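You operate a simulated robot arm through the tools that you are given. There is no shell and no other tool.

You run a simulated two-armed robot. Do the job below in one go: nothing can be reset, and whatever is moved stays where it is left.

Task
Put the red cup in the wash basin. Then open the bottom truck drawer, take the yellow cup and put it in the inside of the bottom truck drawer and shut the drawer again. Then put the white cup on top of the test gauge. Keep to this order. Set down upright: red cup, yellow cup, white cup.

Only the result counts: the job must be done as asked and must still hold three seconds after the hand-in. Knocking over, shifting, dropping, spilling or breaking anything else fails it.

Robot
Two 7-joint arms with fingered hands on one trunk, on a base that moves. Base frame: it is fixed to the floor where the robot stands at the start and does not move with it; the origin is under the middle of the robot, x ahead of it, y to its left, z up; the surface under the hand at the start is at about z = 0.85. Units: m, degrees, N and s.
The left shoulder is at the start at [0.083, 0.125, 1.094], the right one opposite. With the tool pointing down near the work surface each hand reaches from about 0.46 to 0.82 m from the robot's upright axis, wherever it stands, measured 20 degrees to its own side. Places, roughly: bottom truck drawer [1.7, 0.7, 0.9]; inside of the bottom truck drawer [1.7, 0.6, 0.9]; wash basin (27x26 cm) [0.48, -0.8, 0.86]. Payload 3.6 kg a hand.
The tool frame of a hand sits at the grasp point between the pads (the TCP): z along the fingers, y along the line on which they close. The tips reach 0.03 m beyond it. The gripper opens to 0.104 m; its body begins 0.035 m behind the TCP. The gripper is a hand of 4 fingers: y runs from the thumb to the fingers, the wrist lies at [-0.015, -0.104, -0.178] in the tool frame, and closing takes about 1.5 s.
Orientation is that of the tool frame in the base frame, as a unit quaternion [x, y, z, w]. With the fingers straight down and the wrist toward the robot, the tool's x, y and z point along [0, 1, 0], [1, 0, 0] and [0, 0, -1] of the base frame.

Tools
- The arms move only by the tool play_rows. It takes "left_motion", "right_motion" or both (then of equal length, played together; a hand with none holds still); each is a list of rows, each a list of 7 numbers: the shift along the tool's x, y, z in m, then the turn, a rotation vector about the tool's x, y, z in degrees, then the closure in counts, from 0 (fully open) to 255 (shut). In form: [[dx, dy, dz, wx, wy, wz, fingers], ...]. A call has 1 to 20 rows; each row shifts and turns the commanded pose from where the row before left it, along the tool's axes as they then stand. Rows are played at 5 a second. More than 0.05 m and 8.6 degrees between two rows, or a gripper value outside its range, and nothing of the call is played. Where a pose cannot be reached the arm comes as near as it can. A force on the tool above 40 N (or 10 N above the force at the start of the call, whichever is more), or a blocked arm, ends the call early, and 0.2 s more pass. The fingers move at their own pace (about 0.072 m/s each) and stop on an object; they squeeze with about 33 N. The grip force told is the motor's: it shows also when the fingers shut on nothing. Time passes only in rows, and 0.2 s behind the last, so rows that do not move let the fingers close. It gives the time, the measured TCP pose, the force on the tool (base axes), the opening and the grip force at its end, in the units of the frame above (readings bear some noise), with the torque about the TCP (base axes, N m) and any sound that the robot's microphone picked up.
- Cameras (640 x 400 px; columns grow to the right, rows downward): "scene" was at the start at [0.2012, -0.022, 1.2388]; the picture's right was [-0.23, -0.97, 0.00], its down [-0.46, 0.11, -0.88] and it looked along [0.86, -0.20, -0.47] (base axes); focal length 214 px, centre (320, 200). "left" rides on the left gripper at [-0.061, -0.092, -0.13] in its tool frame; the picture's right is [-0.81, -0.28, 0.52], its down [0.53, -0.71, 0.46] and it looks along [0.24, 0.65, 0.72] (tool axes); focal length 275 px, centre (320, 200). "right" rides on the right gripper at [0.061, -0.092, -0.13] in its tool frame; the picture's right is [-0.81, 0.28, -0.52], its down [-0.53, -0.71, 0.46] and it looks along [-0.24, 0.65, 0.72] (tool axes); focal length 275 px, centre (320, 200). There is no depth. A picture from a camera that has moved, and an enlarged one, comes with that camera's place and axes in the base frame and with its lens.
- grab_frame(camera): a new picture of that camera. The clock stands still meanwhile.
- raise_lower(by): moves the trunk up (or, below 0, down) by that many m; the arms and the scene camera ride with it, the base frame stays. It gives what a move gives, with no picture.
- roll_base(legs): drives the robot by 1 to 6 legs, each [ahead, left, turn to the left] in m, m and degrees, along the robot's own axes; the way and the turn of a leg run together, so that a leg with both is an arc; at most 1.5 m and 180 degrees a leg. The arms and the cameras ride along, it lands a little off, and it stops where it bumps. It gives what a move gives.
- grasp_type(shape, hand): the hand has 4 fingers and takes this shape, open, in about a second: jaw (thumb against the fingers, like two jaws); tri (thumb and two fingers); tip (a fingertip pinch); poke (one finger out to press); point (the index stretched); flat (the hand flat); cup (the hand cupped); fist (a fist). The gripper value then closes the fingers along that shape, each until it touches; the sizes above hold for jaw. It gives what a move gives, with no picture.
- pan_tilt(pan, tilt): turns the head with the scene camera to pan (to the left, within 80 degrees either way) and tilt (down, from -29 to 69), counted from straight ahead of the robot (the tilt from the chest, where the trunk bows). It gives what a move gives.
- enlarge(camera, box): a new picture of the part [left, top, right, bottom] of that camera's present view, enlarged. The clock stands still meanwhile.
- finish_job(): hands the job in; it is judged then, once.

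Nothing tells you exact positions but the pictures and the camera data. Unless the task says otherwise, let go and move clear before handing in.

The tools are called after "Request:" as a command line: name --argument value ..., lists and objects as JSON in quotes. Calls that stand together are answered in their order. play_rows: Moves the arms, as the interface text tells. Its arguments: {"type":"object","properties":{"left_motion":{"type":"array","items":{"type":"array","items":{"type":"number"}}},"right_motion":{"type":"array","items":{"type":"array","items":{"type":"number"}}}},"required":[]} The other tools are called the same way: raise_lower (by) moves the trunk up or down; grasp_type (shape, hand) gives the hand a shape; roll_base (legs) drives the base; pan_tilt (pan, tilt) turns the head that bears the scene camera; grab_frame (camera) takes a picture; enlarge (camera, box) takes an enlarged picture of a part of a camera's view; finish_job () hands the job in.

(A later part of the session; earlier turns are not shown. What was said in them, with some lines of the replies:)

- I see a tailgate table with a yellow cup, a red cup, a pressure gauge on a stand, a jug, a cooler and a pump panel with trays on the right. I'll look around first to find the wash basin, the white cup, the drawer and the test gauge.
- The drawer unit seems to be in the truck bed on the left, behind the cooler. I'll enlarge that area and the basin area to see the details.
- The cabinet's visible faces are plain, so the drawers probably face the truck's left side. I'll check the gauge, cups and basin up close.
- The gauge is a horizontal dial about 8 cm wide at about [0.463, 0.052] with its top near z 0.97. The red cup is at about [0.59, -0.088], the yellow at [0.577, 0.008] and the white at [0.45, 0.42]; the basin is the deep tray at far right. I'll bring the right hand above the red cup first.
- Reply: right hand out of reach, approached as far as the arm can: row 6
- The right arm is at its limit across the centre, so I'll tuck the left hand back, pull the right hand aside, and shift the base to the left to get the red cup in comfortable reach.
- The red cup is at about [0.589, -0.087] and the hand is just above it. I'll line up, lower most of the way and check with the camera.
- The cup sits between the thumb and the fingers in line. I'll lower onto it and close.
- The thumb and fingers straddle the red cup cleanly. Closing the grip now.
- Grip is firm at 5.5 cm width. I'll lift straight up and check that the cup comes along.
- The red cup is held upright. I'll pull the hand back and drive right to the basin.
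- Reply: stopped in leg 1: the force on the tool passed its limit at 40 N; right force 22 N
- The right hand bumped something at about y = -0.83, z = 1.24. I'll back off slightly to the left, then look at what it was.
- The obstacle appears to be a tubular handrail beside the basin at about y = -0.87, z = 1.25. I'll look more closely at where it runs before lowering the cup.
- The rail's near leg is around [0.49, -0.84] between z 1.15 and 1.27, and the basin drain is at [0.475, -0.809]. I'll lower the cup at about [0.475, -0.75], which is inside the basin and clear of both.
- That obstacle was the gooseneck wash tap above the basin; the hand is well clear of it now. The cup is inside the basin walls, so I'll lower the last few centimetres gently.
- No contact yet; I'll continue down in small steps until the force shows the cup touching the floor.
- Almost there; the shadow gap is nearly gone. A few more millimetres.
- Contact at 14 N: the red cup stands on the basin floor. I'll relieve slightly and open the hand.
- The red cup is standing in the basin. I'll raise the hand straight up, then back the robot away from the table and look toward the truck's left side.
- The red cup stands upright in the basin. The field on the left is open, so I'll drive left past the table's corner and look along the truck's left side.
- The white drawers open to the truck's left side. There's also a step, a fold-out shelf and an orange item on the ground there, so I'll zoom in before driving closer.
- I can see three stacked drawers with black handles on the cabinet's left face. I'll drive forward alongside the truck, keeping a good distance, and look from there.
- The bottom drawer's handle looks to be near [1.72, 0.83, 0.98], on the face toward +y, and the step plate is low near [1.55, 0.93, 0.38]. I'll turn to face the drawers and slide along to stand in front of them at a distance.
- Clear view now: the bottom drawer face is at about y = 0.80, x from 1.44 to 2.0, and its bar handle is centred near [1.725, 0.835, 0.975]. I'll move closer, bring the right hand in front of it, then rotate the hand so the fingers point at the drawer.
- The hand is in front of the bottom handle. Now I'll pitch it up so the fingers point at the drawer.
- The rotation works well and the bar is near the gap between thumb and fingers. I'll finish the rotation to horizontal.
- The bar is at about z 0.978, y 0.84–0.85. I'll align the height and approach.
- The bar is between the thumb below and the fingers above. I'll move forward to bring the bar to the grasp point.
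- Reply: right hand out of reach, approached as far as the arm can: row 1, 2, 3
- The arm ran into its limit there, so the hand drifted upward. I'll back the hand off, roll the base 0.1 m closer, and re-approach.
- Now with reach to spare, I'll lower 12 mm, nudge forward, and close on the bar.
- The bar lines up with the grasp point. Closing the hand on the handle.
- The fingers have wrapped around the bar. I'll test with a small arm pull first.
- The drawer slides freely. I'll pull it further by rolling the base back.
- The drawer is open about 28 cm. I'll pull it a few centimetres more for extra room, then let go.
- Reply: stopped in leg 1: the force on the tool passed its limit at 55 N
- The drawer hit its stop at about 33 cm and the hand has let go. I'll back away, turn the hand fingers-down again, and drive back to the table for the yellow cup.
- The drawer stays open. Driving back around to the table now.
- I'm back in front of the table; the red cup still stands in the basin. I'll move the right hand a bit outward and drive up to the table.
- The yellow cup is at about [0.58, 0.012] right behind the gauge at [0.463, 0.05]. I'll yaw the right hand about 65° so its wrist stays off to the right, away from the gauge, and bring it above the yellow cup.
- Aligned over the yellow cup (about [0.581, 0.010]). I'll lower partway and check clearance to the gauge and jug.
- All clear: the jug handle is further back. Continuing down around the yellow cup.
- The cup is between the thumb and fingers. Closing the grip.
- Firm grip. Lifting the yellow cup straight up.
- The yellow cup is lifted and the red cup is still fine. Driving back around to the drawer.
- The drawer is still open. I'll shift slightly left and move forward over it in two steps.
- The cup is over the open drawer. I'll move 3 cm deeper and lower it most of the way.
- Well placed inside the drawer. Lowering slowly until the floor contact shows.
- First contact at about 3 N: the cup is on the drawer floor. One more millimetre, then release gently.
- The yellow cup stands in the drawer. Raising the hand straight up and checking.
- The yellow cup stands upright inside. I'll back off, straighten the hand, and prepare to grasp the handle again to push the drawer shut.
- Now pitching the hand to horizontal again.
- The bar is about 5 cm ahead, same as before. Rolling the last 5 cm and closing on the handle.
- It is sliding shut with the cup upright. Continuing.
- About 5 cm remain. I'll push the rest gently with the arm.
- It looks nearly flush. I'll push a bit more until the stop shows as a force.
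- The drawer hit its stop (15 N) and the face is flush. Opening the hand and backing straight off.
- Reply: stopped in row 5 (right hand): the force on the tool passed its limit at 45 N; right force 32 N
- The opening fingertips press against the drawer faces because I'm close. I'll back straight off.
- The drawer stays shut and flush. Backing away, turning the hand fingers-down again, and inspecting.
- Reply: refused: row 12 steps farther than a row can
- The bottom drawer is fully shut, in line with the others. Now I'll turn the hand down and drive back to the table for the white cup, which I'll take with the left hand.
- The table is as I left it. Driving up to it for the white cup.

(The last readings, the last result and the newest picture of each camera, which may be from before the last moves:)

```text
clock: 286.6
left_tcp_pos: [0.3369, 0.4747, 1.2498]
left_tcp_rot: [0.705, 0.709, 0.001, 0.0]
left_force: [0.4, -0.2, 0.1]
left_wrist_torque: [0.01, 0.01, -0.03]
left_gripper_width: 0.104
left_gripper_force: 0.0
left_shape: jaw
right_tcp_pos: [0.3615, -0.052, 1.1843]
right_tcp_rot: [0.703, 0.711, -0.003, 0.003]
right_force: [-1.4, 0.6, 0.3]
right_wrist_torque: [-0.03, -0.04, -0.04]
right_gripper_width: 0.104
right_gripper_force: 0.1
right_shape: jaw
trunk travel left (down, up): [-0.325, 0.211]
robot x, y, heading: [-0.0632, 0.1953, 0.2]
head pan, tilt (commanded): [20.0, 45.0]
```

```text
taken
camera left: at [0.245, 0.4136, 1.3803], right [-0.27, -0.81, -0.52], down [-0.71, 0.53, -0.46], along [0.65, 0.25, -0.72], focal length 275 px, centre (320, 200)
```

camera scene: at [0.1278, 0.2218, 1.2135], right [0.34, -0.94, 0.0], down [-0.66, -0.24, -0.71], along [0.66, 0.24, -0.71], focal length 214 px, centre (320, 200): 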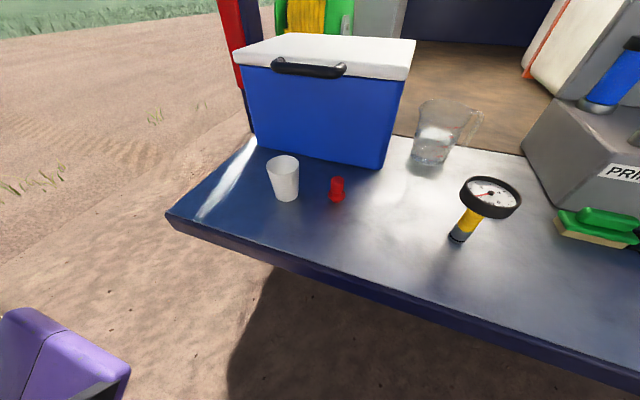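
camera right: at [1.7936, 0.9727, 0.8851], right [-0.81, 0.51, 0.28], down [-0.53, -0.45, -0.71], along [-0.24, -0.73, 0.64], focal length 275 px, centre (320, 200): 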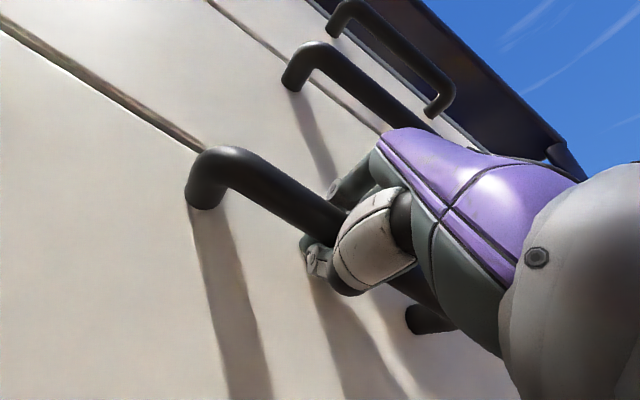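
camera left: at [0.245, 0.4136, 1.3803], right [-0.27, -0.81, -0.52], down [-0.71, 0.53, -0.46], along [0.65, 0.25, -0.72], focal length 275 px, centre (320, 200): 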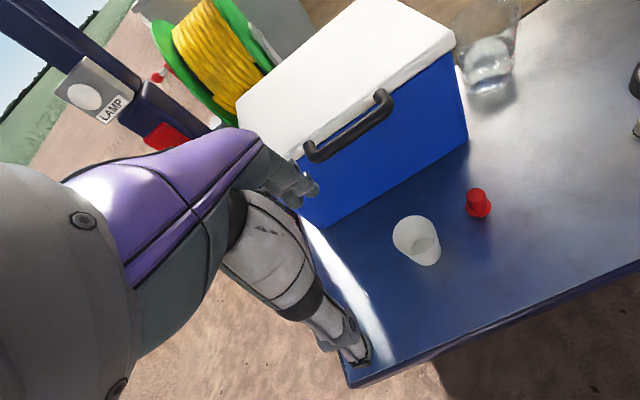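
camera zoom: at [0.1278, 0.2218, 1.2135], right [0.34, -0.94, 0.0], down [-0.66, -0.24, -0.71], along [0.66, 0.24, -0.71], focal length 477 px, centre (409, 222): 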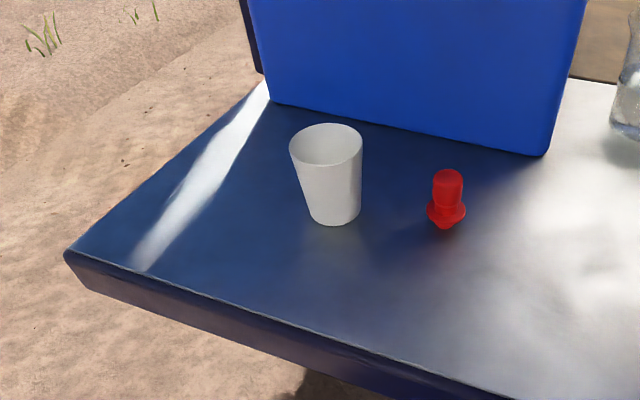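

The white cup is at about [0.455, 0.427] with the same size as the others; the red valve next to it is at [0.48, 0.31]. I'll bring the left hand above the cup.

Request:
play_rows --left_motion '[[-0.0095, 0.0236, 0.03, 0, 0, 0, 0], [-0.0095, 0.0236, 0.03, 0, 0, 0, 0], [-0.0095, 0.0236, 0.03, 0, 0, 0, 0], [-0.0095, 0.0236, 0.03, 0, 0, 0, 0], [-0.0095, 0.0236, 0.03, 0, 0, 0, 0], [0, 0, 0.04, 0, 0, 0, 0], [0, 0, 0, 0, 0, 0, 0]]'

Request:
grab_frame --camera "left"

Request:
grab_frame --camera "scene"

```text
clock: 288.2
left_tcp_pos: [0.4557, 0.4291, 1.0614]
left_tcp_rot: [0.705, 0.709, 0.001, 0.001]
left_force: [0.6, -0.7, 0.2]
left_wrist_torque: [-0.02, -0.01, -0.01]
left_gripper_width: 0.1037
left_gripper_force: 0.1
left_shape: jaw
right_tcp_pos: [0.3632, -0.0515, 1.1836]
right_tcp_rot: [0.703, 0.711, -0.003, 0.004]
right_force: [0.1, 0.2, 0.7]
right_wrist_torque: [-0.05, 0.03, 0.0]
right_gripper_width: 0.104
right_gripper_force: 0.1
right_shape: jaw
trunk travel left (down, up): [-0.325, 0.211]
robot x, y, heading: [-0.0649, 0.1948, 0.6]
head pan, tilt (commanded): [20.0, 45.0]
```

```text
taken
camera left: at [0.3634, 0.3667, 1.19], right [-0.27, -0.81, -0.52], down [-0.71, 0.53, -0.46], along [0.65, 0.25, -0.72], focal length 275 px, centre (320, 200)
```

left: 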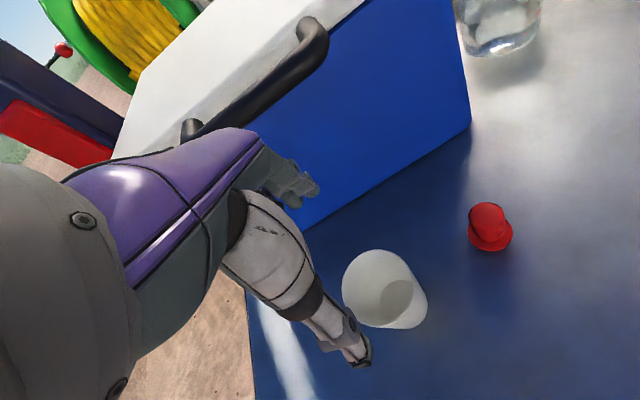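

```text
taken
camera scene: at [0.1279, 0.2216, 1.2134], right [0.34, -0.94, 0.0], down [-0.66, -0.24, -0.71], along [0.66, 0.24, -0.71], focal length 214 px, centre (320, 200)
```

scene: 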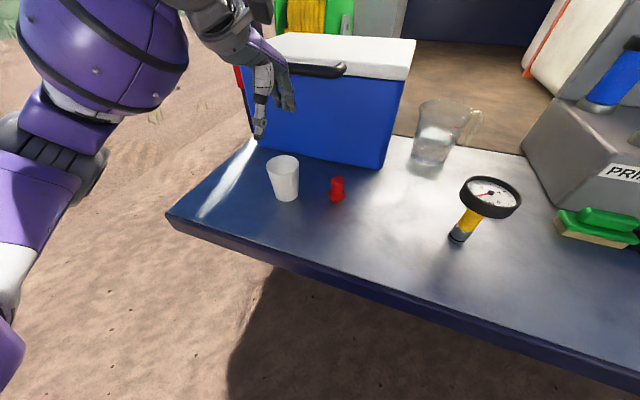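

The hand is centred over the white cup. Lowering and then checking.

Request:
play_rows --left_motion '[[0, 0, 0.03, 0, 0, 0, 0], [0, 0, 0.03, 0, 0, 0, 0], [0, 0, 0.03, 0, 0, 0, 0], [0, 0, 0.025, 0, 0, 0, 0], [0, 0, 0.025, 0, 0, 0, 0], [0, 0, 0, 0, 0, 0, 0]]'

Request:
grab_frame --camera "left"

Request:
enlarge --camera "scene" --box '[160, 60, 400, 240]'

```text
clock: 289.6
left_tcp_pos: [0.4565, 0.4285, 0.9189]
left_tcp_rot: [0.706, 0.708, 0.001, 0.001]
left_force: [-0.8, 0.9, 0.7]
left_wrist_torque: [0.0, 0.01, 0.02]
left_gripper_width: 0.1038
left_gripper_force: 0.0
left_shape: jaw
right_tcp_pos: [0.3629, -0.0518, 1.1852]
right_tcp_rot: [0.704, 0.71, -0.004, 0.004]
right_force: [0.3, -0.3, 0.1]
right_wrist_torque: [0.01, 0.03, 0.02]
right_gripper_width: 0.104
right_gripper_force: 0.2
right_shape: jaw
trunk travel left (down, up): [-0.325, 0.211]
robot x, y, heading: [-0.0638, 0.1949, 0.1]
head pan, tilt (commanded): [20.0, 45.0]
```

```text
taken
camera left: at [0.3639, 0.3673, 1.05], right [-0.27, -0.81, -0.52], down [-0.71, 0.53, -0.46], along [0.65, 0.25, -0.72], focal length 275 px, centre (320, 200)
```

left: 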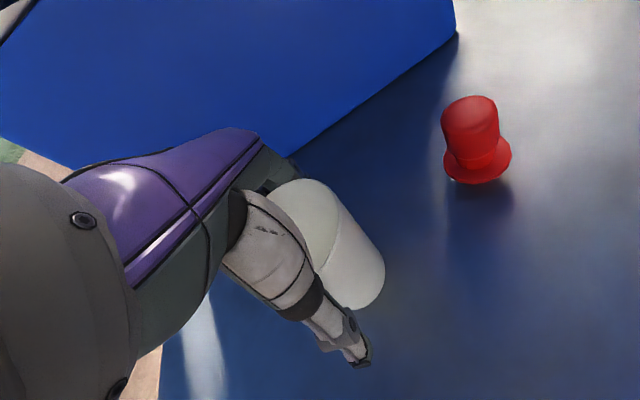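

```text
2.22 times, centred on (280, 150) of scene
camera zoom: at [0.1279, 0.2218, 1.2134], right [0.34, -0.94, 0.0], down [-0.66, -0.24, -0.71], along [0.66, 0.24, -0.71], focal length 477 px, centre (409, 311)
```

zoom: 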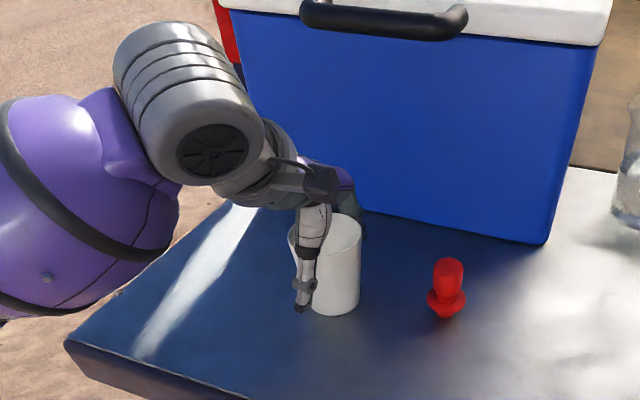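

Thumb and fingers straddle the white cup. Closing.

Request:
play_rows --left_motion '[[0, 0, 0, 0, 0, 0, 100], [0, 0, 0, 0, 0, 0, 130], [0, 0, 0, 0, 0, 0, 160], [0, 0, 0, 0, 0, 0, 200], [0, 0, 0, 0, 0, 0, 255], [0, 0, 0, 0, 0, 0, 255], [0, 0, 0, 0, 0, 0, 255], [0, 0, 0, 0, 0, 0, 255], [0, 0, 0, 0, 0, 0, 255]]'

Request:
play_rows --left_motion '[[0, 0, -0.02, 0, 0, 0, 255], [0, 0, -0.03, 0, 0, 0, 255], [0, 0, -0.04, 0, 0, 0, 255], [0, 0, -0.04, 0, 0, 0, 255], [0, 0, -0.04, 0, 0, 0, 255], [0, 0, -0.04, 0, 0, 0, 255], [0, 0, -0.04, 0, 0, 0, 255], [0, 0, 0, 0, 0, 0, 255]]'

Request:
grab_frame --camera "left"

Request:
grab_frame --camera "scene"

```text
clock: 291.6
left_tcp_pos: [0.4568, 0.4296, 0.9199]
left_tcp_rot: [0.705, 0.709, 0.0, 0.001]
left_force: [0.0, 0.3, 0.1]
left_wrist_torque: [-0.03, 0.0, 0.0]
left_gripper_width: 0.0553
left_gripper_force: 32.7
left_shape: jaw
right_tcp_pos: [0.3631, -0.0511, 1.1846]
right_tcp_rot: [0.704, 0.71, -0.004, 0.003]
right_force: [0.5, 0.4, -0.4]
right_wrist_torque: [-0.03, -0.07, 0.01]
right_gripper_width: 0.1039
right_gripper_force: 0.1
right_shape: jaw
trunk travel left (down, up): [-0.325, 0.211]
robot x, y, heading: [-0.058, 0.1976, 0.2]
head pan, tilt (commanded): [20.0, 45.0]
```

```text
clock: 293.4
left_tcp_pos: [0.4557, 0.4285, 1.1696]
left_tcp_rot: [0.705, 0.709, 0.001, 0.001]
left_force: [-0.3, 0.1, -0.9]
left_wrist_torque: [0.01, -0.03, 0.0]
left_gripper_width: 0.0553
left_gripper_force: 32.8
left_shape: jaw
right_tcp_pos: [0.3619, -0.0508, 1.1843]
right_tcp_rot: [0.703, 0.711, -0.003, 0.004]
right_force: [-0.3, 1.0, 0.0]
right_wrist_torque: [-0.01, 0.0, -0.02]
right_gripper_width: 0.1038
right_gripper_force: 0.0
right_shape: jaw
trunk travel left (down, up): [-0.325, 0.211]
robot x, y, heading: [-0.0601, 0.1951, 0.1]
head pan, tilt (commanded): [20.0, 45.0]
```

```text
taken
camera left: at [0.3639, 0.3665, 1.3006], right [-0.27, -0.81, -0.52], down [-0.72, 0.53, -0.46], along [0.64, 0.25, -0.72], focal length 275 px, centre (320, 200)
```

left: 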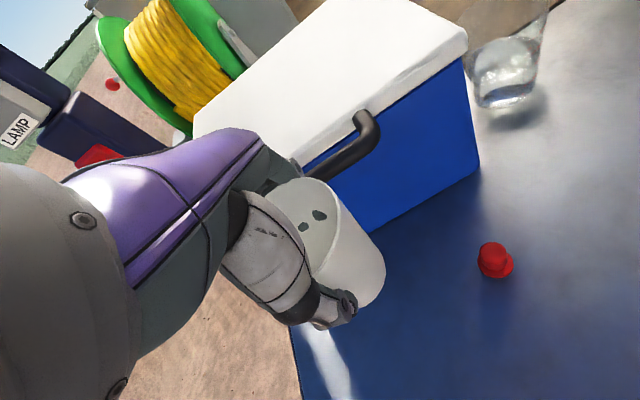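

```text
taken
camera scene: at [0.1281, 0.2221, 1.2133], right [0.34, -0.94, 0.0], down [-0.66, -0.24, -0.71], along [0.66, 0.24, -0.71], focal length 214 px, centre (320, 200)
```

scene: 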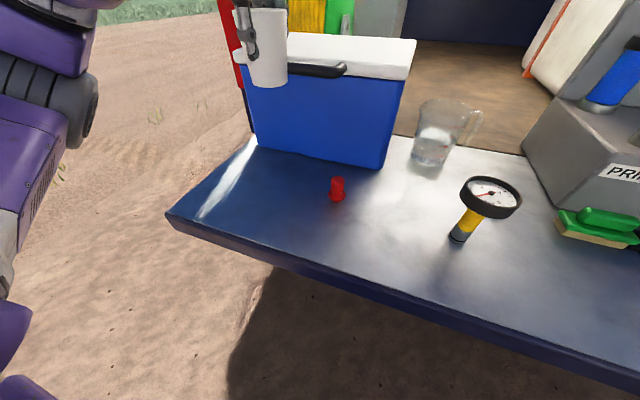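

The white cup is lifted. I'll drive right so that the gauge comes under the left hand.

Request:
roll_base --legs '[[0, -0.365, 0]]'

Request:
pan_tilt --pan 15 --tilt 40

Request:
grab_frame --camera "scene"

Request:
enlarge --camera "scene" --box '[220, 60, 420, 260]'

Request:
grab_frame --camera "left"

Request:
grab_frame --camera "right"

```text
clock: 297.2
left_tcp_pos: [0.4572, 0.0584, 1.1687]
left_tcp_rot: [0.705, 0.709, 0.001, 0.0]
left_force: [0.4, -0.4, -0.5]
left_wrist_torque: [0.03, -0.02, -0.03]
left_gripper_width: 0.0554
left_gripper_force: 33.1
left_shape: jaw
right_tcp_pos: [0.3635, -0.4203, 1.1829]
right_tcp_rot: [0.703, 0.712, -0.004, 0.003]
right_force: [0.0, 0.7, -0.2]
right_wrist_torque: [0.01, -0.02, -0.02]
right_gripper_width: 0.1037
right_gripper_force: 0.2
right_shape: jaw
trunk travel left (down, up): [-0.325, 0.211]
robot x, y, heading: [-0.0572, -0.1745, 0.2]
head pan, tilt (commanded): [20.0, 45.0]
```

```text
clock: 297.9
left_tcp_pos: [0.4572, 0.0598, 1.1704]
left_tcp_rot: [0.705, 0.709, 0.001, 0.0]
left_force: [0.2, -1.4, -1.2]
left_wrist_torque: [-0.02, -0.01, -0.01]
left_gripper_width: 0.0551
left_gripper_force: 33.1
left_shape: jaw
right_tcp_pos: [0.3646, -0.4202, 1.1844]
right_tcp_rot: [0.703, 0.712, -0.004, 0.003]
right_force: [-0.3, -0.4, 0.6]
right_wrist_torque: [-0.01, -0.03, 0.03]
right_gripper_width: 0.1039
right_gripper_force: 0.0
right_shape: jaw
trunk travel left (down, up): [-0.325, 0.211]
robot x, y, heading: [-0.0596, -0.172, 0.2]
head pan, tilt (commanded): [15.0, 40.0]
```

```text
taken
camera scene: at [0.1348, -0.1522, 1.2206], right [0.26, -0.96, 0.0], down [-0.62, -0.17, -0.77], along [0.74, 0.2, -0.64], focal length 214 px, centre (320, 200)
```

scene: 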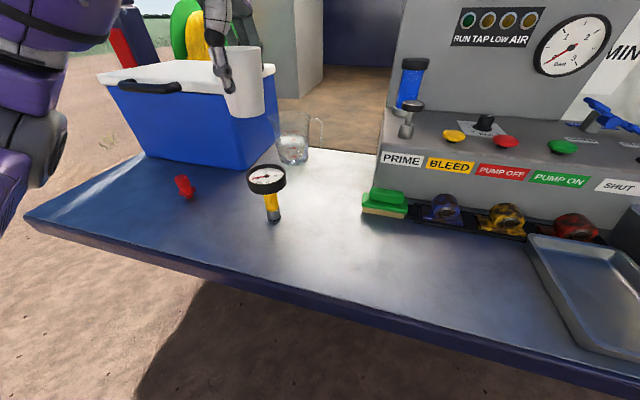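

```text
2.00 times, centred on (320, 160) of scene
camera zoom: at [0.1348, -0.1522, 1.2206], right [0.26, -0.96, 0.0], down [-0.62, -0.17, -0.77], along [0.74, 0.2, -0.64], focal length 429 px, centre (320, 280)
```

zoom: 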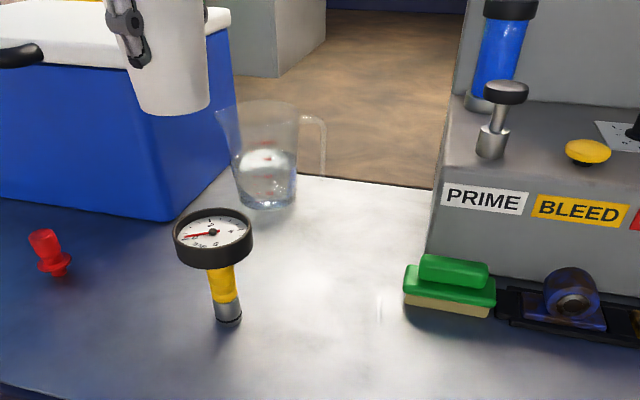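

```text
taken
camera left: at [0.3647, -0.0018, 1.3004], right [-0.27, -0.81, -0.52], down [-0.72, 0.53, -0.46], along [0.64, 0.25, -0.72], focal length 275 px, centre (320, 200)
```

left: 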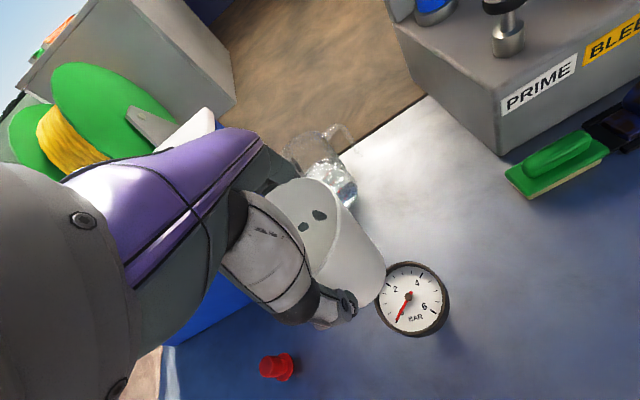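

```text
taken
camera right: at [0.2701, -0.359, 1.3136], right [0.29, -0.8, 0.53], down [-0.71, -0.55, -0.45], along [0.65, -0.24, -0.72], focal length 275 px, centre (320, 200)
```

right: 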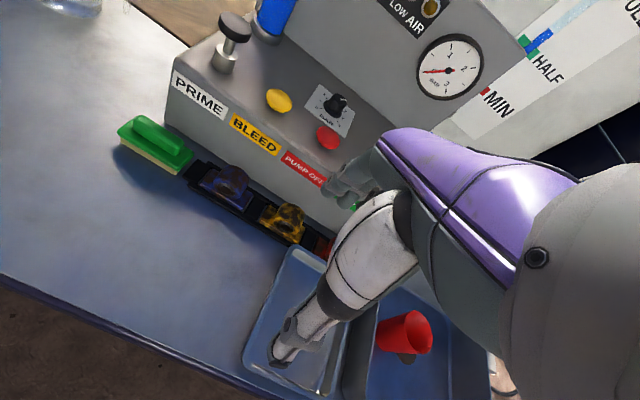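

The gauge dial is at about [0.463, 0.051] with its face near z 0.97. I'll bring the cup to about 2.5 cm above it and check the alignment from two views.

Request:
play_rows --left_motion '[[-0.005, 0.003, 0.02, 0, 0, 0, 255], [-0.004, 0.003, 0.03, 0, 0, 0, 255], [0, 0, 0.03, 0, 0, 0, 255], [0, 0, 0.02, 0, 0, 0, 255], [0, 0, 0, 0, 0, 0, 255]]' --right_motion '[[0.035, 0, 0, 0, 0, -8.5, 0], [0.035, 0, 0, 0, 0, -8.5, 0], [0.03, 0, 0, 0, 0, -8.5, 0], [0.03, 0, 0, 0, 0, -8.5, 0], [0, 0, 0, 0, 0, -8.5, 0]]'

Request:
enlarge --camera "scene" --box '[200, 80, 360, 240]'

Request:
grab_frame --camera "right"

Request:
grab_frame --camera "left"

```text
clock: 299.1
left_tcp_pos: [0.4645, 0.049, 1.0686]
left_tcp_rot: [0.705, 0.709, 0.001, 0.001]
left_force: [-0.1, 0.3, 0.2]
left_wrist_torque: [-0.01, 0.02, 0.02]
left_gripper_width: 0.055
left_gripper_force: 31.9
left_shape: jaw
right_tcp_pos: [0.3354, -0.2951, 1.1827]
right_tcp_rot: [0.396, 0.918, -0.004, 0.002]
right_force: [-0.1, 0.2, -0.4]
right_wrist_torque: [0.02, -0.02, 0.0]
right_gripper_width: 0.1037
right_gripper_force: 0.2
right_shape: jaw
trunk travel left (down, up): [-0.325, 0.211]
robot x, y, heading: [-0.0575, -0.1733, 0.5]
head pan, tilt (commanded): [15.0, 40.0]
```

```text
2.50 times, centred on (280, 160) of scene
camera zoom: at [0.1352, -0.1529, 1.2206], right [0.26, -0.96, 0.0], down [-0.62, -0.17, -0.77], along [0.74, 0.2, -0.64], focal length 536 px, centre (420, 300)
```

zoom: 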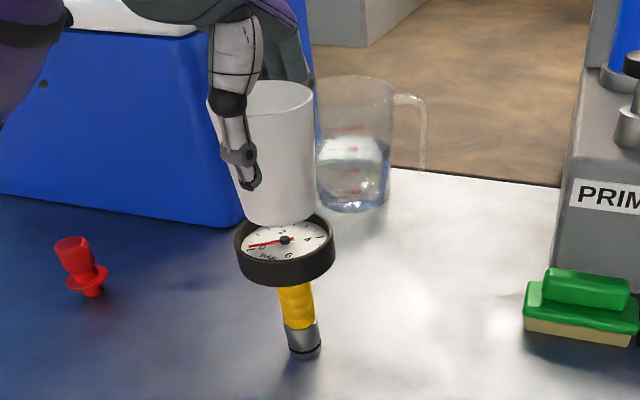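

```text
taken
camera right: at [0.2258, -0.3128, 1.313], right [0.76, -0.4, 0.52], down [-0.15, -0.88, -0.45], along [0.64, 0.26, -0.73], focal length 275 px, centre (320, 200)
```

right: 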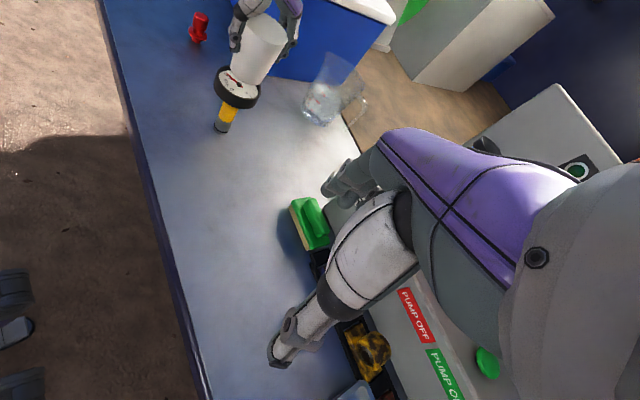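

```text
taken
camera left: at [0.3714, -0.0115, 1.2005], right [-0.27, -0.81, -0.52], down [-0.72, 0.53, -0.46], along [0.65, 0.25, -0.72], focal length 275 px, centre (320, 200)
```

left: 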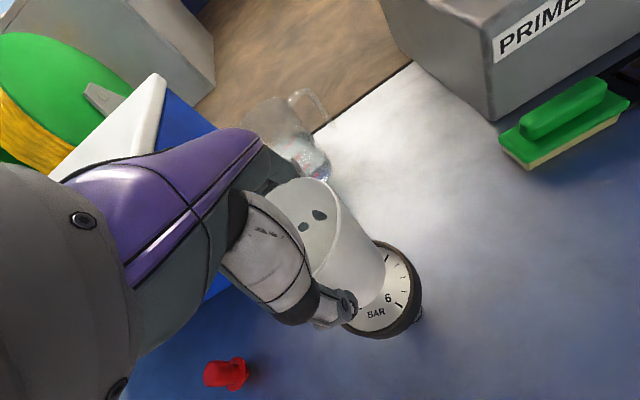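

In the scene view the cup is laterally aligned with the dial. I'll zoom the right-hand camera for the second view direction.

Request:
enlarge --camera "right" --box '[170, 0, 330, 140]'

Request:
enlarge --camera "left" --box '[240, 160, 460, 360]'

```text
2.86 times, centred on (250, 70) of right
camera zoom: at [0.2258, -0.3128, 1.313], right [0.76, -0.4, 0.52], down [-0.15, -0.88, -0.45], along [0.64, 0.26, -0.73], focal length 786 px, centre (520, 571)
```

zoom: 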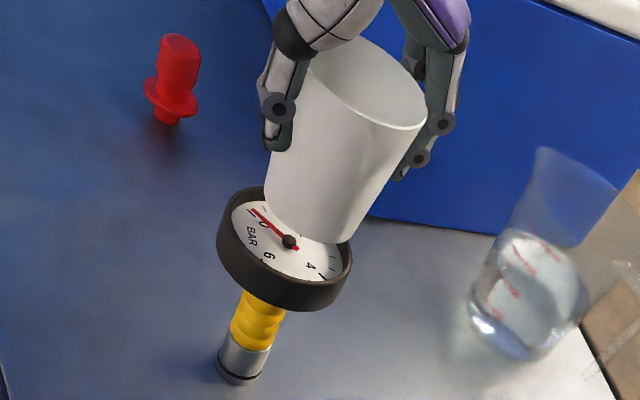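

```text
2.00 times, centred on (350, 260) of left
camera zoom: at [0.3714, -0.0115, 1.2005], right [-0.27, -0.81, -0.52], down [-0.72, 0.53, -0.46], along [0.65, 0.25, -0.72], focal length 551 px, centre (260, 80)
```

zoom: 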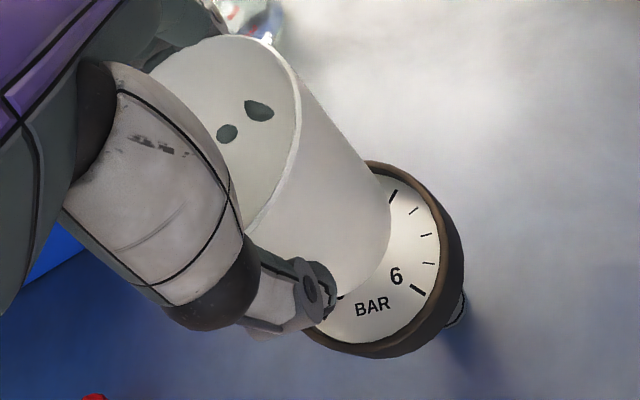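

The left-hand camera puts the dial centre at about [0.461, 0.050] and the cup bottom centre at [0.4645, 0.0505]. I'll correct by about 4 mm toward me and lower further.

Request:
play_rows --left_motion '[[-0.001, -0.004, 0.004, 0, 0, 0, 255], [0, 0, 0.006, 0, 0, 0, 255], [0, 0, 0.003, 0, 0, 0, 255], [0, 0, 0, 0, 0, 0, 255]]'

Request:
enlarge --camera "right" --box '[190, 20, 290, 120]'

Request:
enlarge --camera "left" --box '[240, 160, 460, 360]'

Request:
enlarge --camera "scene" --box '[230, 120, 330, 220]'

```text
clock: 300.1
left_tcp_pos: [0.4596, 0.0501, 1.057]
left_tcp_rot: [0.705, 0.709, 0.001, 0.001]
left_force: [0.6, 0.1, -0.2]
left_wrist_torque: [0.0, -0.01, 0.0]
left_gripper_width: 0.0551
left_gripper_force: 32.9
left_shape: jaw
right_tcp_pos: [0.336, -0.2945, 1.1827]
right_tcp_rot: [0.397, 0.918, -0.005, 0.002]
right_force: [0.0, 0.7, -0.3]
right_wrist_torque: [0.05, -0.01, 0.01]
right_gripper_width: 0.1035
right_gripper_force: 0.1
right_shape: jaw
trunk travel left (down, up): [-0.325, 0.211]
robot x, y, heading: [-0.06, -0.1742, 0.2]
head pan, tilt (commanded): [15.0, 40.0]
```

```text
4.00 times, centred on (240, 70) of right
camera zoom: at [0.2254, -0.3121, 1.3132], right [0.76, -0.4, 0.52], down [-0.16, -0.88, -0.45], along [0.64, 0.26, -0.73], focal length 1101 px, centre (640, 720)
```

zoom: 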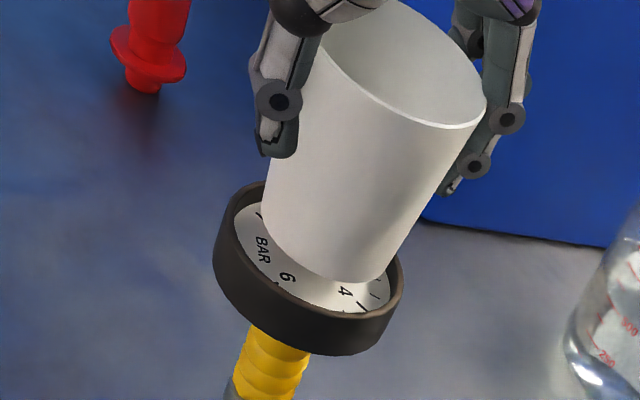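

```text
2.00 times, centred on (350, 260) of left
camera zoom: at [0.367, -0.0119, 1.1876], right [-0.27, -0.81, -0.52], down [-0.72, 0.53, -0.46], along [0.64, 0.25, -0.72], focal length 551 px, centre (260, 80)
```

zoom: 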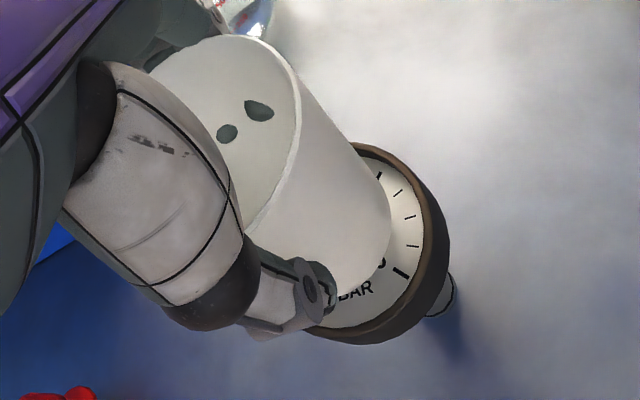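

```text
4.00 times, centred on (280, 170) of scene
camera zoom: at [0.1348, -0.1523, 1.2207], right [0.26, -0.96, 0.0], down [-0.62, -0.17, -0.77], along [0.74, 0.2, -0.64], focal length 858 px, centre (480, 320)
```

zoom: 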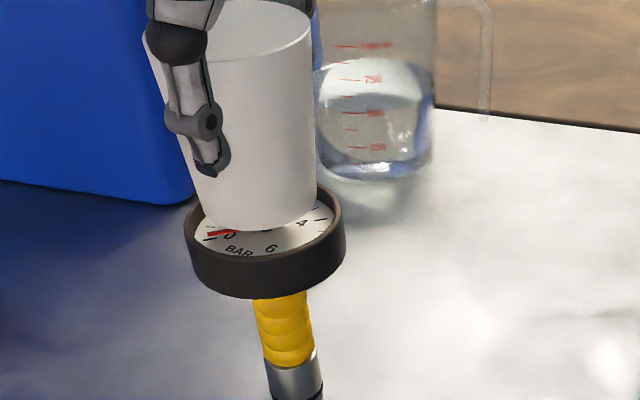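

Views now agree within a few millimetres; I'll shift 2.5 mm to the right and come down gently.

Request:
play_rows --left_motion '[[-0.0025, 0, 0.002, 0, 0, 0, 255], [0, 0, 0.003, 0, 0, 0, 255], [0, 0, 0.002, 0, 0, 0, 255], [0, 0, 0, 0, 0, 0, 255]]'

Request:
enlarge --camera "right" --box '[190, 20, 290, 120]'

Request:
enlarge --camera "scene" --box '[230, 120, 330, 220]'

```text
clock: 301.1
left_tcp_pos: [0.4594, 0.0462, 1.0515]
left_tcp_rot: [0.705, 0.709, 0.001, 0.001]
left_force: [-0.4, 0.3, 4.1]
left_wrist_torque: [0.04, -0.09, -0.01]
left_gripper_width: 0.0553
left_gripper_force: 33.3
left_shape: jaw
right_tcp_pos: [0.3365, -0.2954, 1.1835]
right_tcp_rot: [0.397, 0.918, -0.004, 0.003]
right_force: [-1.1, 0.0, 0.0]
right_wrist_torque: [0.0, 0.01, 0.01]
right_gripper_width: 0.1036
right_gripper_force: 0.0
right_shape: jaw
trunk travel left (down, up): [-0.325, 0.211]
robot x, y, heading: [-0.0593, -0.1755, 0.3]
head pan, tilt (commanded): [15.0, 40.0]
```

```text
4.00 times, centred on (240, 70) of right
camera zoom: at [0.2252, -0.3123, 1.3133], right [0.76, -0.4, 0.52], down [-0.16, -0.88, -0.45], along [0.64, 0.26, -0.73], focal length 1101 px, centre (640, 720)
```

zoom: 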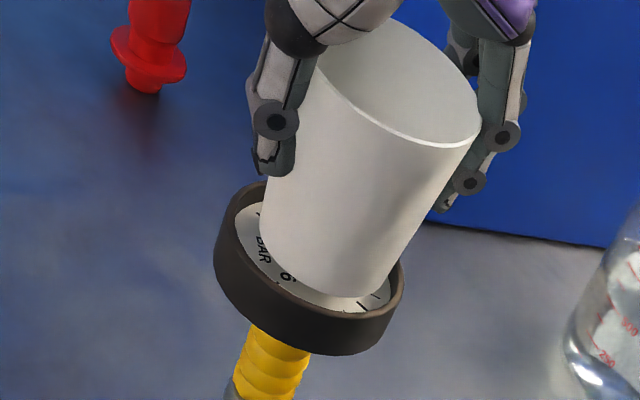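

```text
4.00 times, centred on (280, 170) of scene
camera zoom: at [0.1345, -0.1524, 1.2208], right [0.26, -0.96, 0.0], down [-0.62, -0.17, -0.77], along [0.74, 0.2, -0.64], focal length 858 px, centre (480, 320)
```

zoom: 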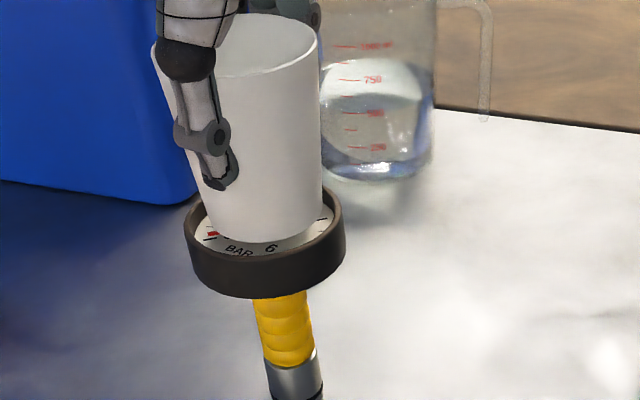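

There's a first contact of about 4 N at cup-bottom height z ≈ 0.982. Before releasing I'll check whether the base is sitting inside the dial and not on the rim.

Request:
enlarge --camera "left" --box '[280, 190, 440, 340]'

Request:
enlarge --camera "right" --box '[205, 45, 275, 115]'

Request:
enlarge --camera "scene" --box '[250, 130, 320, 200]'

```text
2.67 times, centred on (360, 265) of left
camera zoom: at [0.3666, -0.0143, 1.1811], right [-0.27, -0.81, -0.52], down [-0.71, 0.53, -0.46], along [0.65, 0.25, -0.72], focal length 734 px, centre (213, 27)
```

zoom: 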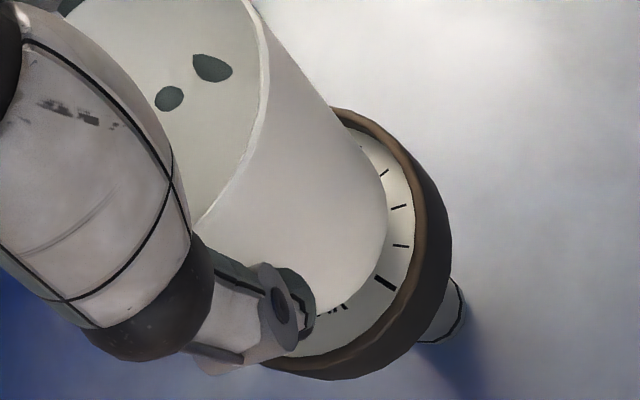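

```text
5.71 times, centred on (240, 80) of right
camera zoom: at [0.2252, -0.3123, 1.3133], right [0.76, -0.4, 0.52], down [-0.16, -0.88, -0.45], along [0.64, 0.26, -0.73], focal length 1573 px, centre (777, 886)
```

zoom: 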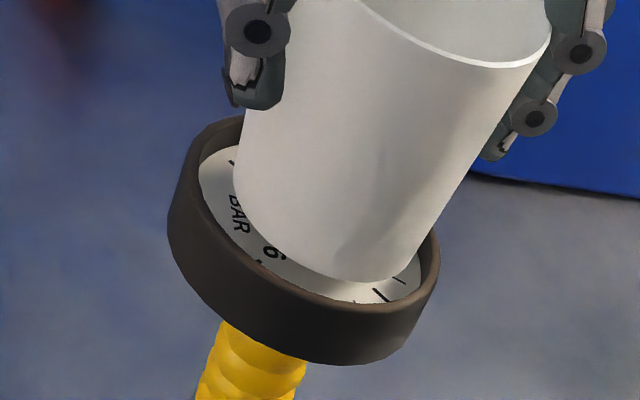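

```text
5.71 times, centred on (285, 165) of scene
camera zoom: at [0.1345, -0.1524, 1.2208], right [0.26, -0.96, 0.0], down [-0.62, -0.17, -0.77], along [0.74, 0.2, -0.64], focal length 1226 px, centre (520, 400)
```

zoom: 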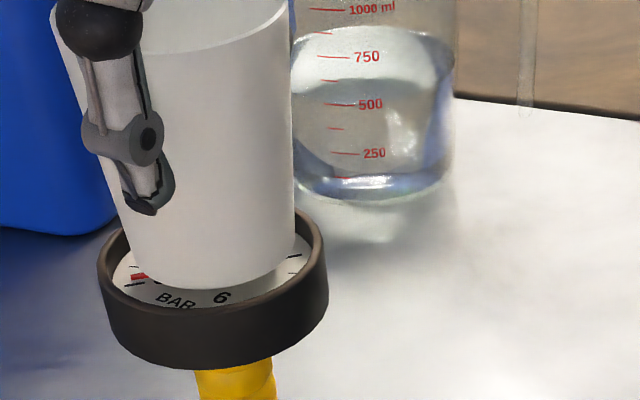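

All three views agree the cup base is concentric with the dial to within about 3 mm, resting at glass/rim level. I'll settle it another millimetre and read the force.

Request:
play_rows --left_motion '[[0, 0, 0.001, 0, 0, 0, 255], [0, 0, 0, 0, 0, 0, 255]]'

```text
clock: 301.7
left_tcp_pos: [0.459, 0.0467, 1.0502]
left_tcp_rot: [0.705, 0.709, 0.002, 0.001]
left_force: [0.4, -0.5, 11.0]
left_wrist_torque: [0.04, -0.11, 0.01]
left_gripper_width: 0.0552
left_gripper_force: 32.6
left_shape: jaw
right_tcp_pos: [0.3351, -0.2964, 1.1836]
right_tcp_rot: [0.397, 0.918, -0.004, 0.002]
right_force: [-0.2, 0.4, -0.4]
right_wrist_torque: [0.03, 0.0, 0.0]
right_gripper_width: 0.1035
right_gripper_force: 0.2
right_shape: jaw
trunk travel left (down, up): [-0.325, 0.211]
robot x, y, heading: [-0.0616, -0.1753, 0.5]
head pan, tilt (commanded): [15.0, 40.0]
```

Force rose to 11 N with its centre near the cup axis, so the base is seated flat. Opening the left hand gently.

Request:
play_rows --left_motion '[[0, 0, -0.001, 0, 0, 0, 255], [0, 0, 0, 0, 0, 0, 125], [0, 0, 0, 0, 0, 0, 110], [0, 0, 0, 0, 0, 0, 90], [0, 0, 0, 0, 0, 0, 60], [0, 0, 0, 0, 0, 0, 30], [0, 0, 0, 0, 0, 0, 0], [0, 0, 0, 0, 0, 0, 0], [0, 0, 0, 0, 0, 0, 0]]'

Request:
enlarge --camera "right" --box '[190, 0, 290, 120]'

Request:
enlarge --camera "scene" --box '[220, 80, 340, 230]'

Request:
grab_frame --camera "left"

```text
clock: 303.7
left_tcp_pos: [0.4601, 0.046, 1.0497]
left_tcp_rot: [0.705, 0.709, 0.001, 0.001]
left_force: [-0.7, 0.7, -0.1]
left_wrist_torque: [-0.03, -0.02, -0.01]
left_gripper_width: 0.1035
left_gripper_force: 0.0
left_shape: jaw
right_tcp_pos: [0.3362, -0.2939, 1.1824]
right_tcp_rot: [0.397, 0.918, -0.005, 0.002]
right_force: [-0.5, -0.7, 0.0]
right_wrist_torque: [-0.01, 0.01, 0.02]
right_gripper_width: 0.1039
right_gripper_force: 0.0
right_shape: jaw
trunk travel left (down, up): [-0.325, 0.211]
robot x, y, heading: [-0.0619, -0.1717, 0.3]
head pan, tilt (commanded): [15.0, 40.0]
```

```text
3.33 times, centred on (240, 60) of right
camera zoom: at [0.2254, -0.3122, 1.3132], right [0.76, -0.4, 0.52], down [-0.16, -0.88, -0.45], along [0.64, 0.26, -0.73], focal length 918 px, centre (587, 667)
```

zoom: 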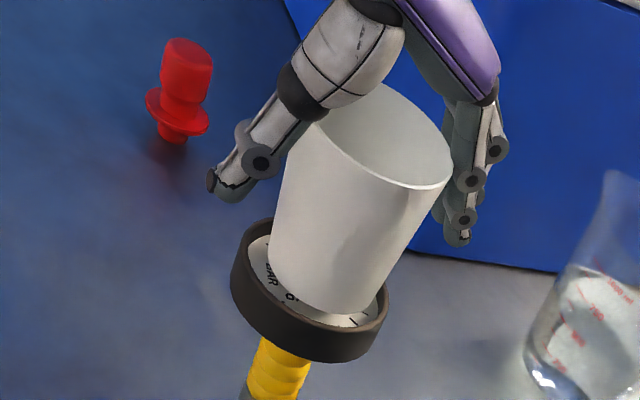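

```text
2.67 times, centred on (280, 155) of scene
camera zoom: at [0.1348, -0.1523, 1.2207], right [0.26, -0.96, 0.0], down [-0.62, -0.17, -0.77], along [0.74, 0.2, -0.64], focal length 572 px, centre (427, 320)
```

zoom: 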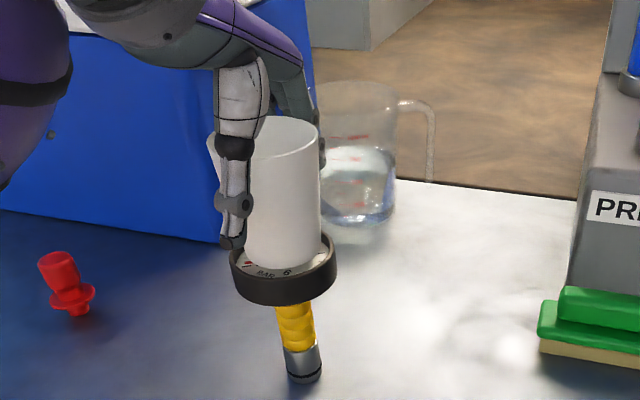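

```text
taken
camera left: at [0.3668, -0.0144, 1.1807], right [-0.27, -0.81, -0.52], down [-0.72, 0.53, -0.46], along [0.64, 0.25, -0.72], focal length 275 px, centre (320, 200)
```

left: 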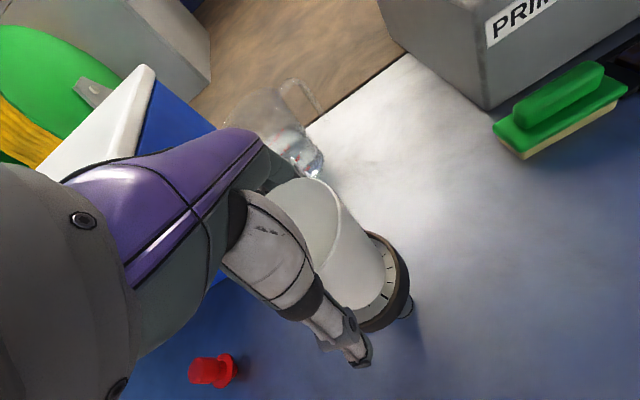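

The white cup stands upright on the gauge. Raising the hand straight up, slowly.

Request:
play_rows --left_motion '[[0, 0, -0.01, 0, 0, 0, 0], [0, 0, -0.015, 0, 0, 0, 0], [0, 0, -0.02, 0, 0, 0, 0], [0, 0, -0.02, 0, 0, 0, 0], [0, 0, -0.025, 0, 0, 0, 0], [0, 0, -0.03, 0, 0, 0, 0], [0, 0, -0.03, 0, 0, 0, 0], [0, 0, 0, 0, 0, 0, 0]]'

Request:
enlarge --camera "right" --box '[190, 0, 290, 120]'

Request:
grab_frame --camera "scene"

```text
clock: 305.5
left_tcp_pos: [0.46, 0.0472, 1.1991]
left_tcp_rot: [0.705, 0.709, 0.0, 0.0]
left_force: [0.6, -0.4, -0.4]
left_wrist_torque: [0.01, 0.01, -0.01]
left_gripper_width: 0.1037
left_gripper_force: 0.1
left_shape: jaw
right_tcp_pos: [0.3354, -0.2948, 1.1837]
right_tcp_rot: [0.397, 0.918, -0.005, 0.002]
right_force: [0.1, 0.6, -0.1]
right_wrist_torque: [0.02, 0.0, -0.01]
right_gripper_width: 0.1039
right_gripper_force: 0.0
right_shape: jaw
trunk travel left (down, up): [-0.325, 0.211]
robot x, y, heading: [-0.0592, -0.1752, 0.0]
head pan, tilt (commanded): [15.0, 40.0]
```

```text
3.33 times, centred on (240, 60) of right
camera zoom: at [0.2257, -0.312, 1.3132], right [0.76, -0.4, 0.52], down [-0.16, -0.88, -0.45], along [0.64, 0.26, -0.73], focal length 918 px, centre (587, 667)
```

zoom: 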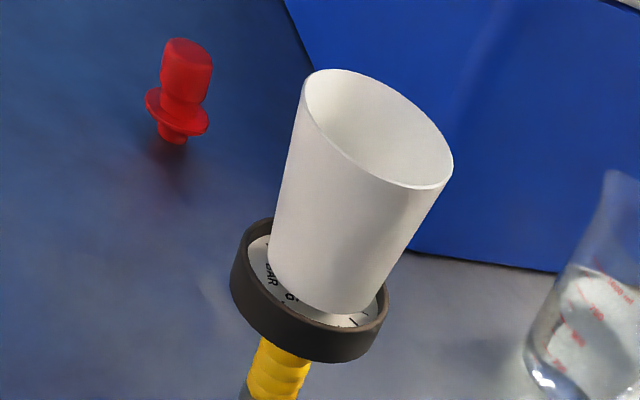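

```text
taken
camera scene: at [0.135, -0.1521, 1.2206], right [0.26, -0.96, 0.0], down [-0.62, -0.17, -0.77], along [0.74, 0.2, -0.64], focal length 214 px, centre (320, 200)
```

scene: 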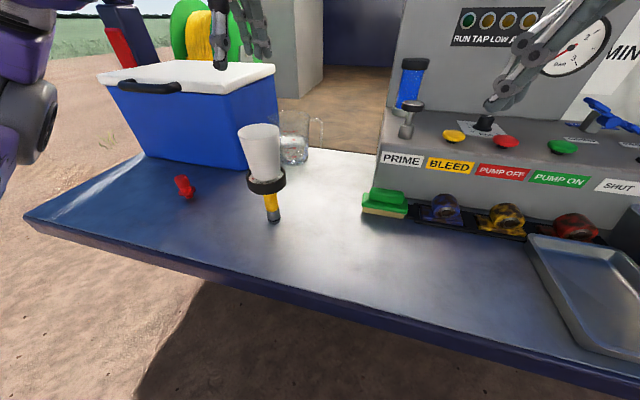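

The white cup stands clear on the gauge. I'll raise the left hand a little more, back the robot away, and do a last check of everything visible.

Request:
play_rows --left_motion '[[0, 0, -0.03, 0, 0, 0, 0], [0, 0, -0.02, 0, 0, 0, 0], [0, 0, 0, 0, 0, 0, 0]]'

Request:
roll_base --legs '[[-0.35, 0, 0]]'

Request:
pan_tilt --pan -10 --tilt 25

Request:
grab_frame --camera "scene"

Request:
enlarge --camera "scene" --box '[160, 120, 360, 260]'

Request:
enlarge --camera "scene" --box '[400, 100, 640, 280]'

```text
clock: 306.3
left_tcp_pos: [0.4577, 0.0473, 1.2496]
left_tcp_rot: [0.705, 0.709, 0.001, 0.0]
left_force: [-0.5, 0.1, -0.4]
left_wrist_torque: [0.03, -0.03, 0.03]
left_gripper_width: 0.1037
left_gripper_force: 0.1
left_shape: jaw
right_tcp_pos: [0.3363, -0.2942, 1.184]
right_tcp_rot: [0.397, 0.918, -0.004, 0.002]
right_force: [-0.2, -1.6, 0.4]
right_wrist_torque: [0.0, 0.01, -0.04]
right_gripper_width: 0.1039
right_gripper_force: 0.1
right_shape: jaw
trunk travel left (down, up): [-0.325, 0.211]
robot x, y, heading: [-0.0603, -0.174, 0.2]
head pan, tilt (commanded): [15.0, 40.0]
```

```text
clock: 308.5
left_tcp_pos: [0.1113, 0.0442, 1.2484]
left_tcp_rot: [0.706, 0.708, 0.0, 0.001]
left_force: [0.1, -0.4, 0.2]
left_wrist_torque: [0.0, 0.0, 0.0]
left_gripper_width: 0.1036
left_gripper_force: 0.1
left_shape: jaw
right_tcp_pos: [-0.0151, -0.2967, 1.1837]
right_tcp_rot: [0.399, 0.917, -0.005, 0.001]
right_force: [-0.5, 0.9, 0.4]
right_wrist_torque: [0.02, -0.03, -0.01]
right_gripper_width: 0.104
right_gripper_force: 0.0
right_shape: jaw
trunk travel left (down, up): [-0.325, 0.211]
robot x, y, heading: [-0.4101, -0.1737, 0.1]
head pan, tilt (commanded): [15.0, 40.0]
```

```text
clock: 309.4
left_tcp_pos: [0.1102, 0.0442, 1.2496]
left_tcp_rot: [0.706, 0.708, 0.001, 0.001]
left_force: [0.3, -0.3, 0.0]
left_wrist_torque: [-0.01, 0.03, 0.01]
left_gripper_width: 0.1035
left_gripper_force: 0.1
left_shape: jaw
right_tcp_pos: [-0.0137, -0.297, 1.1833]
right_tcp_rot: [0.399, 0.917, -0.005, 0.002]
right_force: [0.5, 0.2, 0.2]
right_wrist_torque: [0.02, 0.01, 0.01]
right_gripper_width: 0.1036
right_gripper_force: 0.0
right_shape: jaw
trunk travel left (down, up): [-0.325, 0.211]
robot x, y, heading: [-0.4121, -0.1727, 0.1]
head pan, tilt (commanded): [-10.0, 25.0]
```

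```text
taken
camera scene: at [-0.2068, -0.1916, 1.244], right [-0.17, -0.98, 0.0], down [-0.42, 0.07, -0.91], along [0.89, -0.16, -0.42], focal length 214 px, centre (320, 200)
```

scene: 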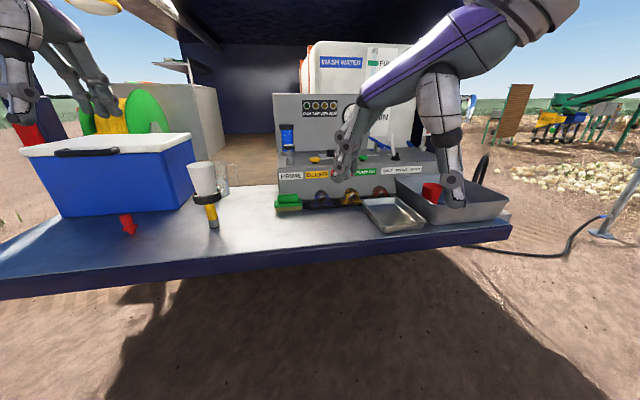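

```text
2.86 times, centred on (260, 190) of scene
camera zoom: at [-0.2068, -0.1916, 1.244], right [-0.17, -0.98, 0.0], down [-0.42, 0.07, -0.91], along [0.89, -0.16, -0.42], focal length 613 px, centre (491, 229)
```

zoom: 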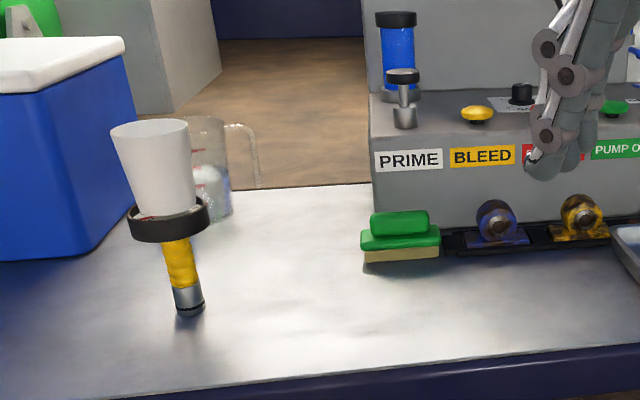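

```text
2.22 times, centred on (520, 190) of scene
camera zoom: at [-0.2068, -0.1916, 1.244], right [-0.17, -0.98, 0.0], down [-0.42, 0.07, -0.91], along [0.89, -0.16, -0.42], focal length 477 px, centre (-124, 222)
```

zoom: 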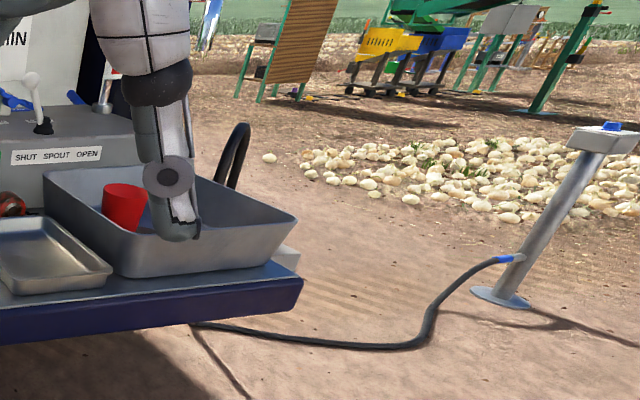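

The red cup stands in the basin and the white cup stands on the gauge. I left the drawer shut with the yellow cup inside; I can't see the cup now, but it was upright when I last saw it. Both hands are empty and clear, so I'm handing the job in.

Request:
finish_job

```text
The job is handed in.
```

I did the whole job in the order you gave and handed it in; no verdict has come back yet.

- **Red cup:** it stands upright in the wash basin, just left of the drain, and still did in my last picture.
- **Yellow cup:** I opened the bottom drawer first, then fetched the cup and stood it upright inside. I pushed the drawer slowly until it hit its stop, and its face sat flush with the drawer above. I last saw the cup upright while the drawer was still partly open. I couldn't see it after it shut.
- **White cup:** it stands upright on the test gauge's dial, within about 3 mm of the centre. It stayed there after I let go and backed away.

**Tap bump:** while carrying the red cup to the basin, the right hand hit the basin's tap with more than 40 N. I backed off at once and saw no sign that the tap had moved, but I didn't get a clear view of it at the end.

Both hands are empty, and the robot is backed away from the table.
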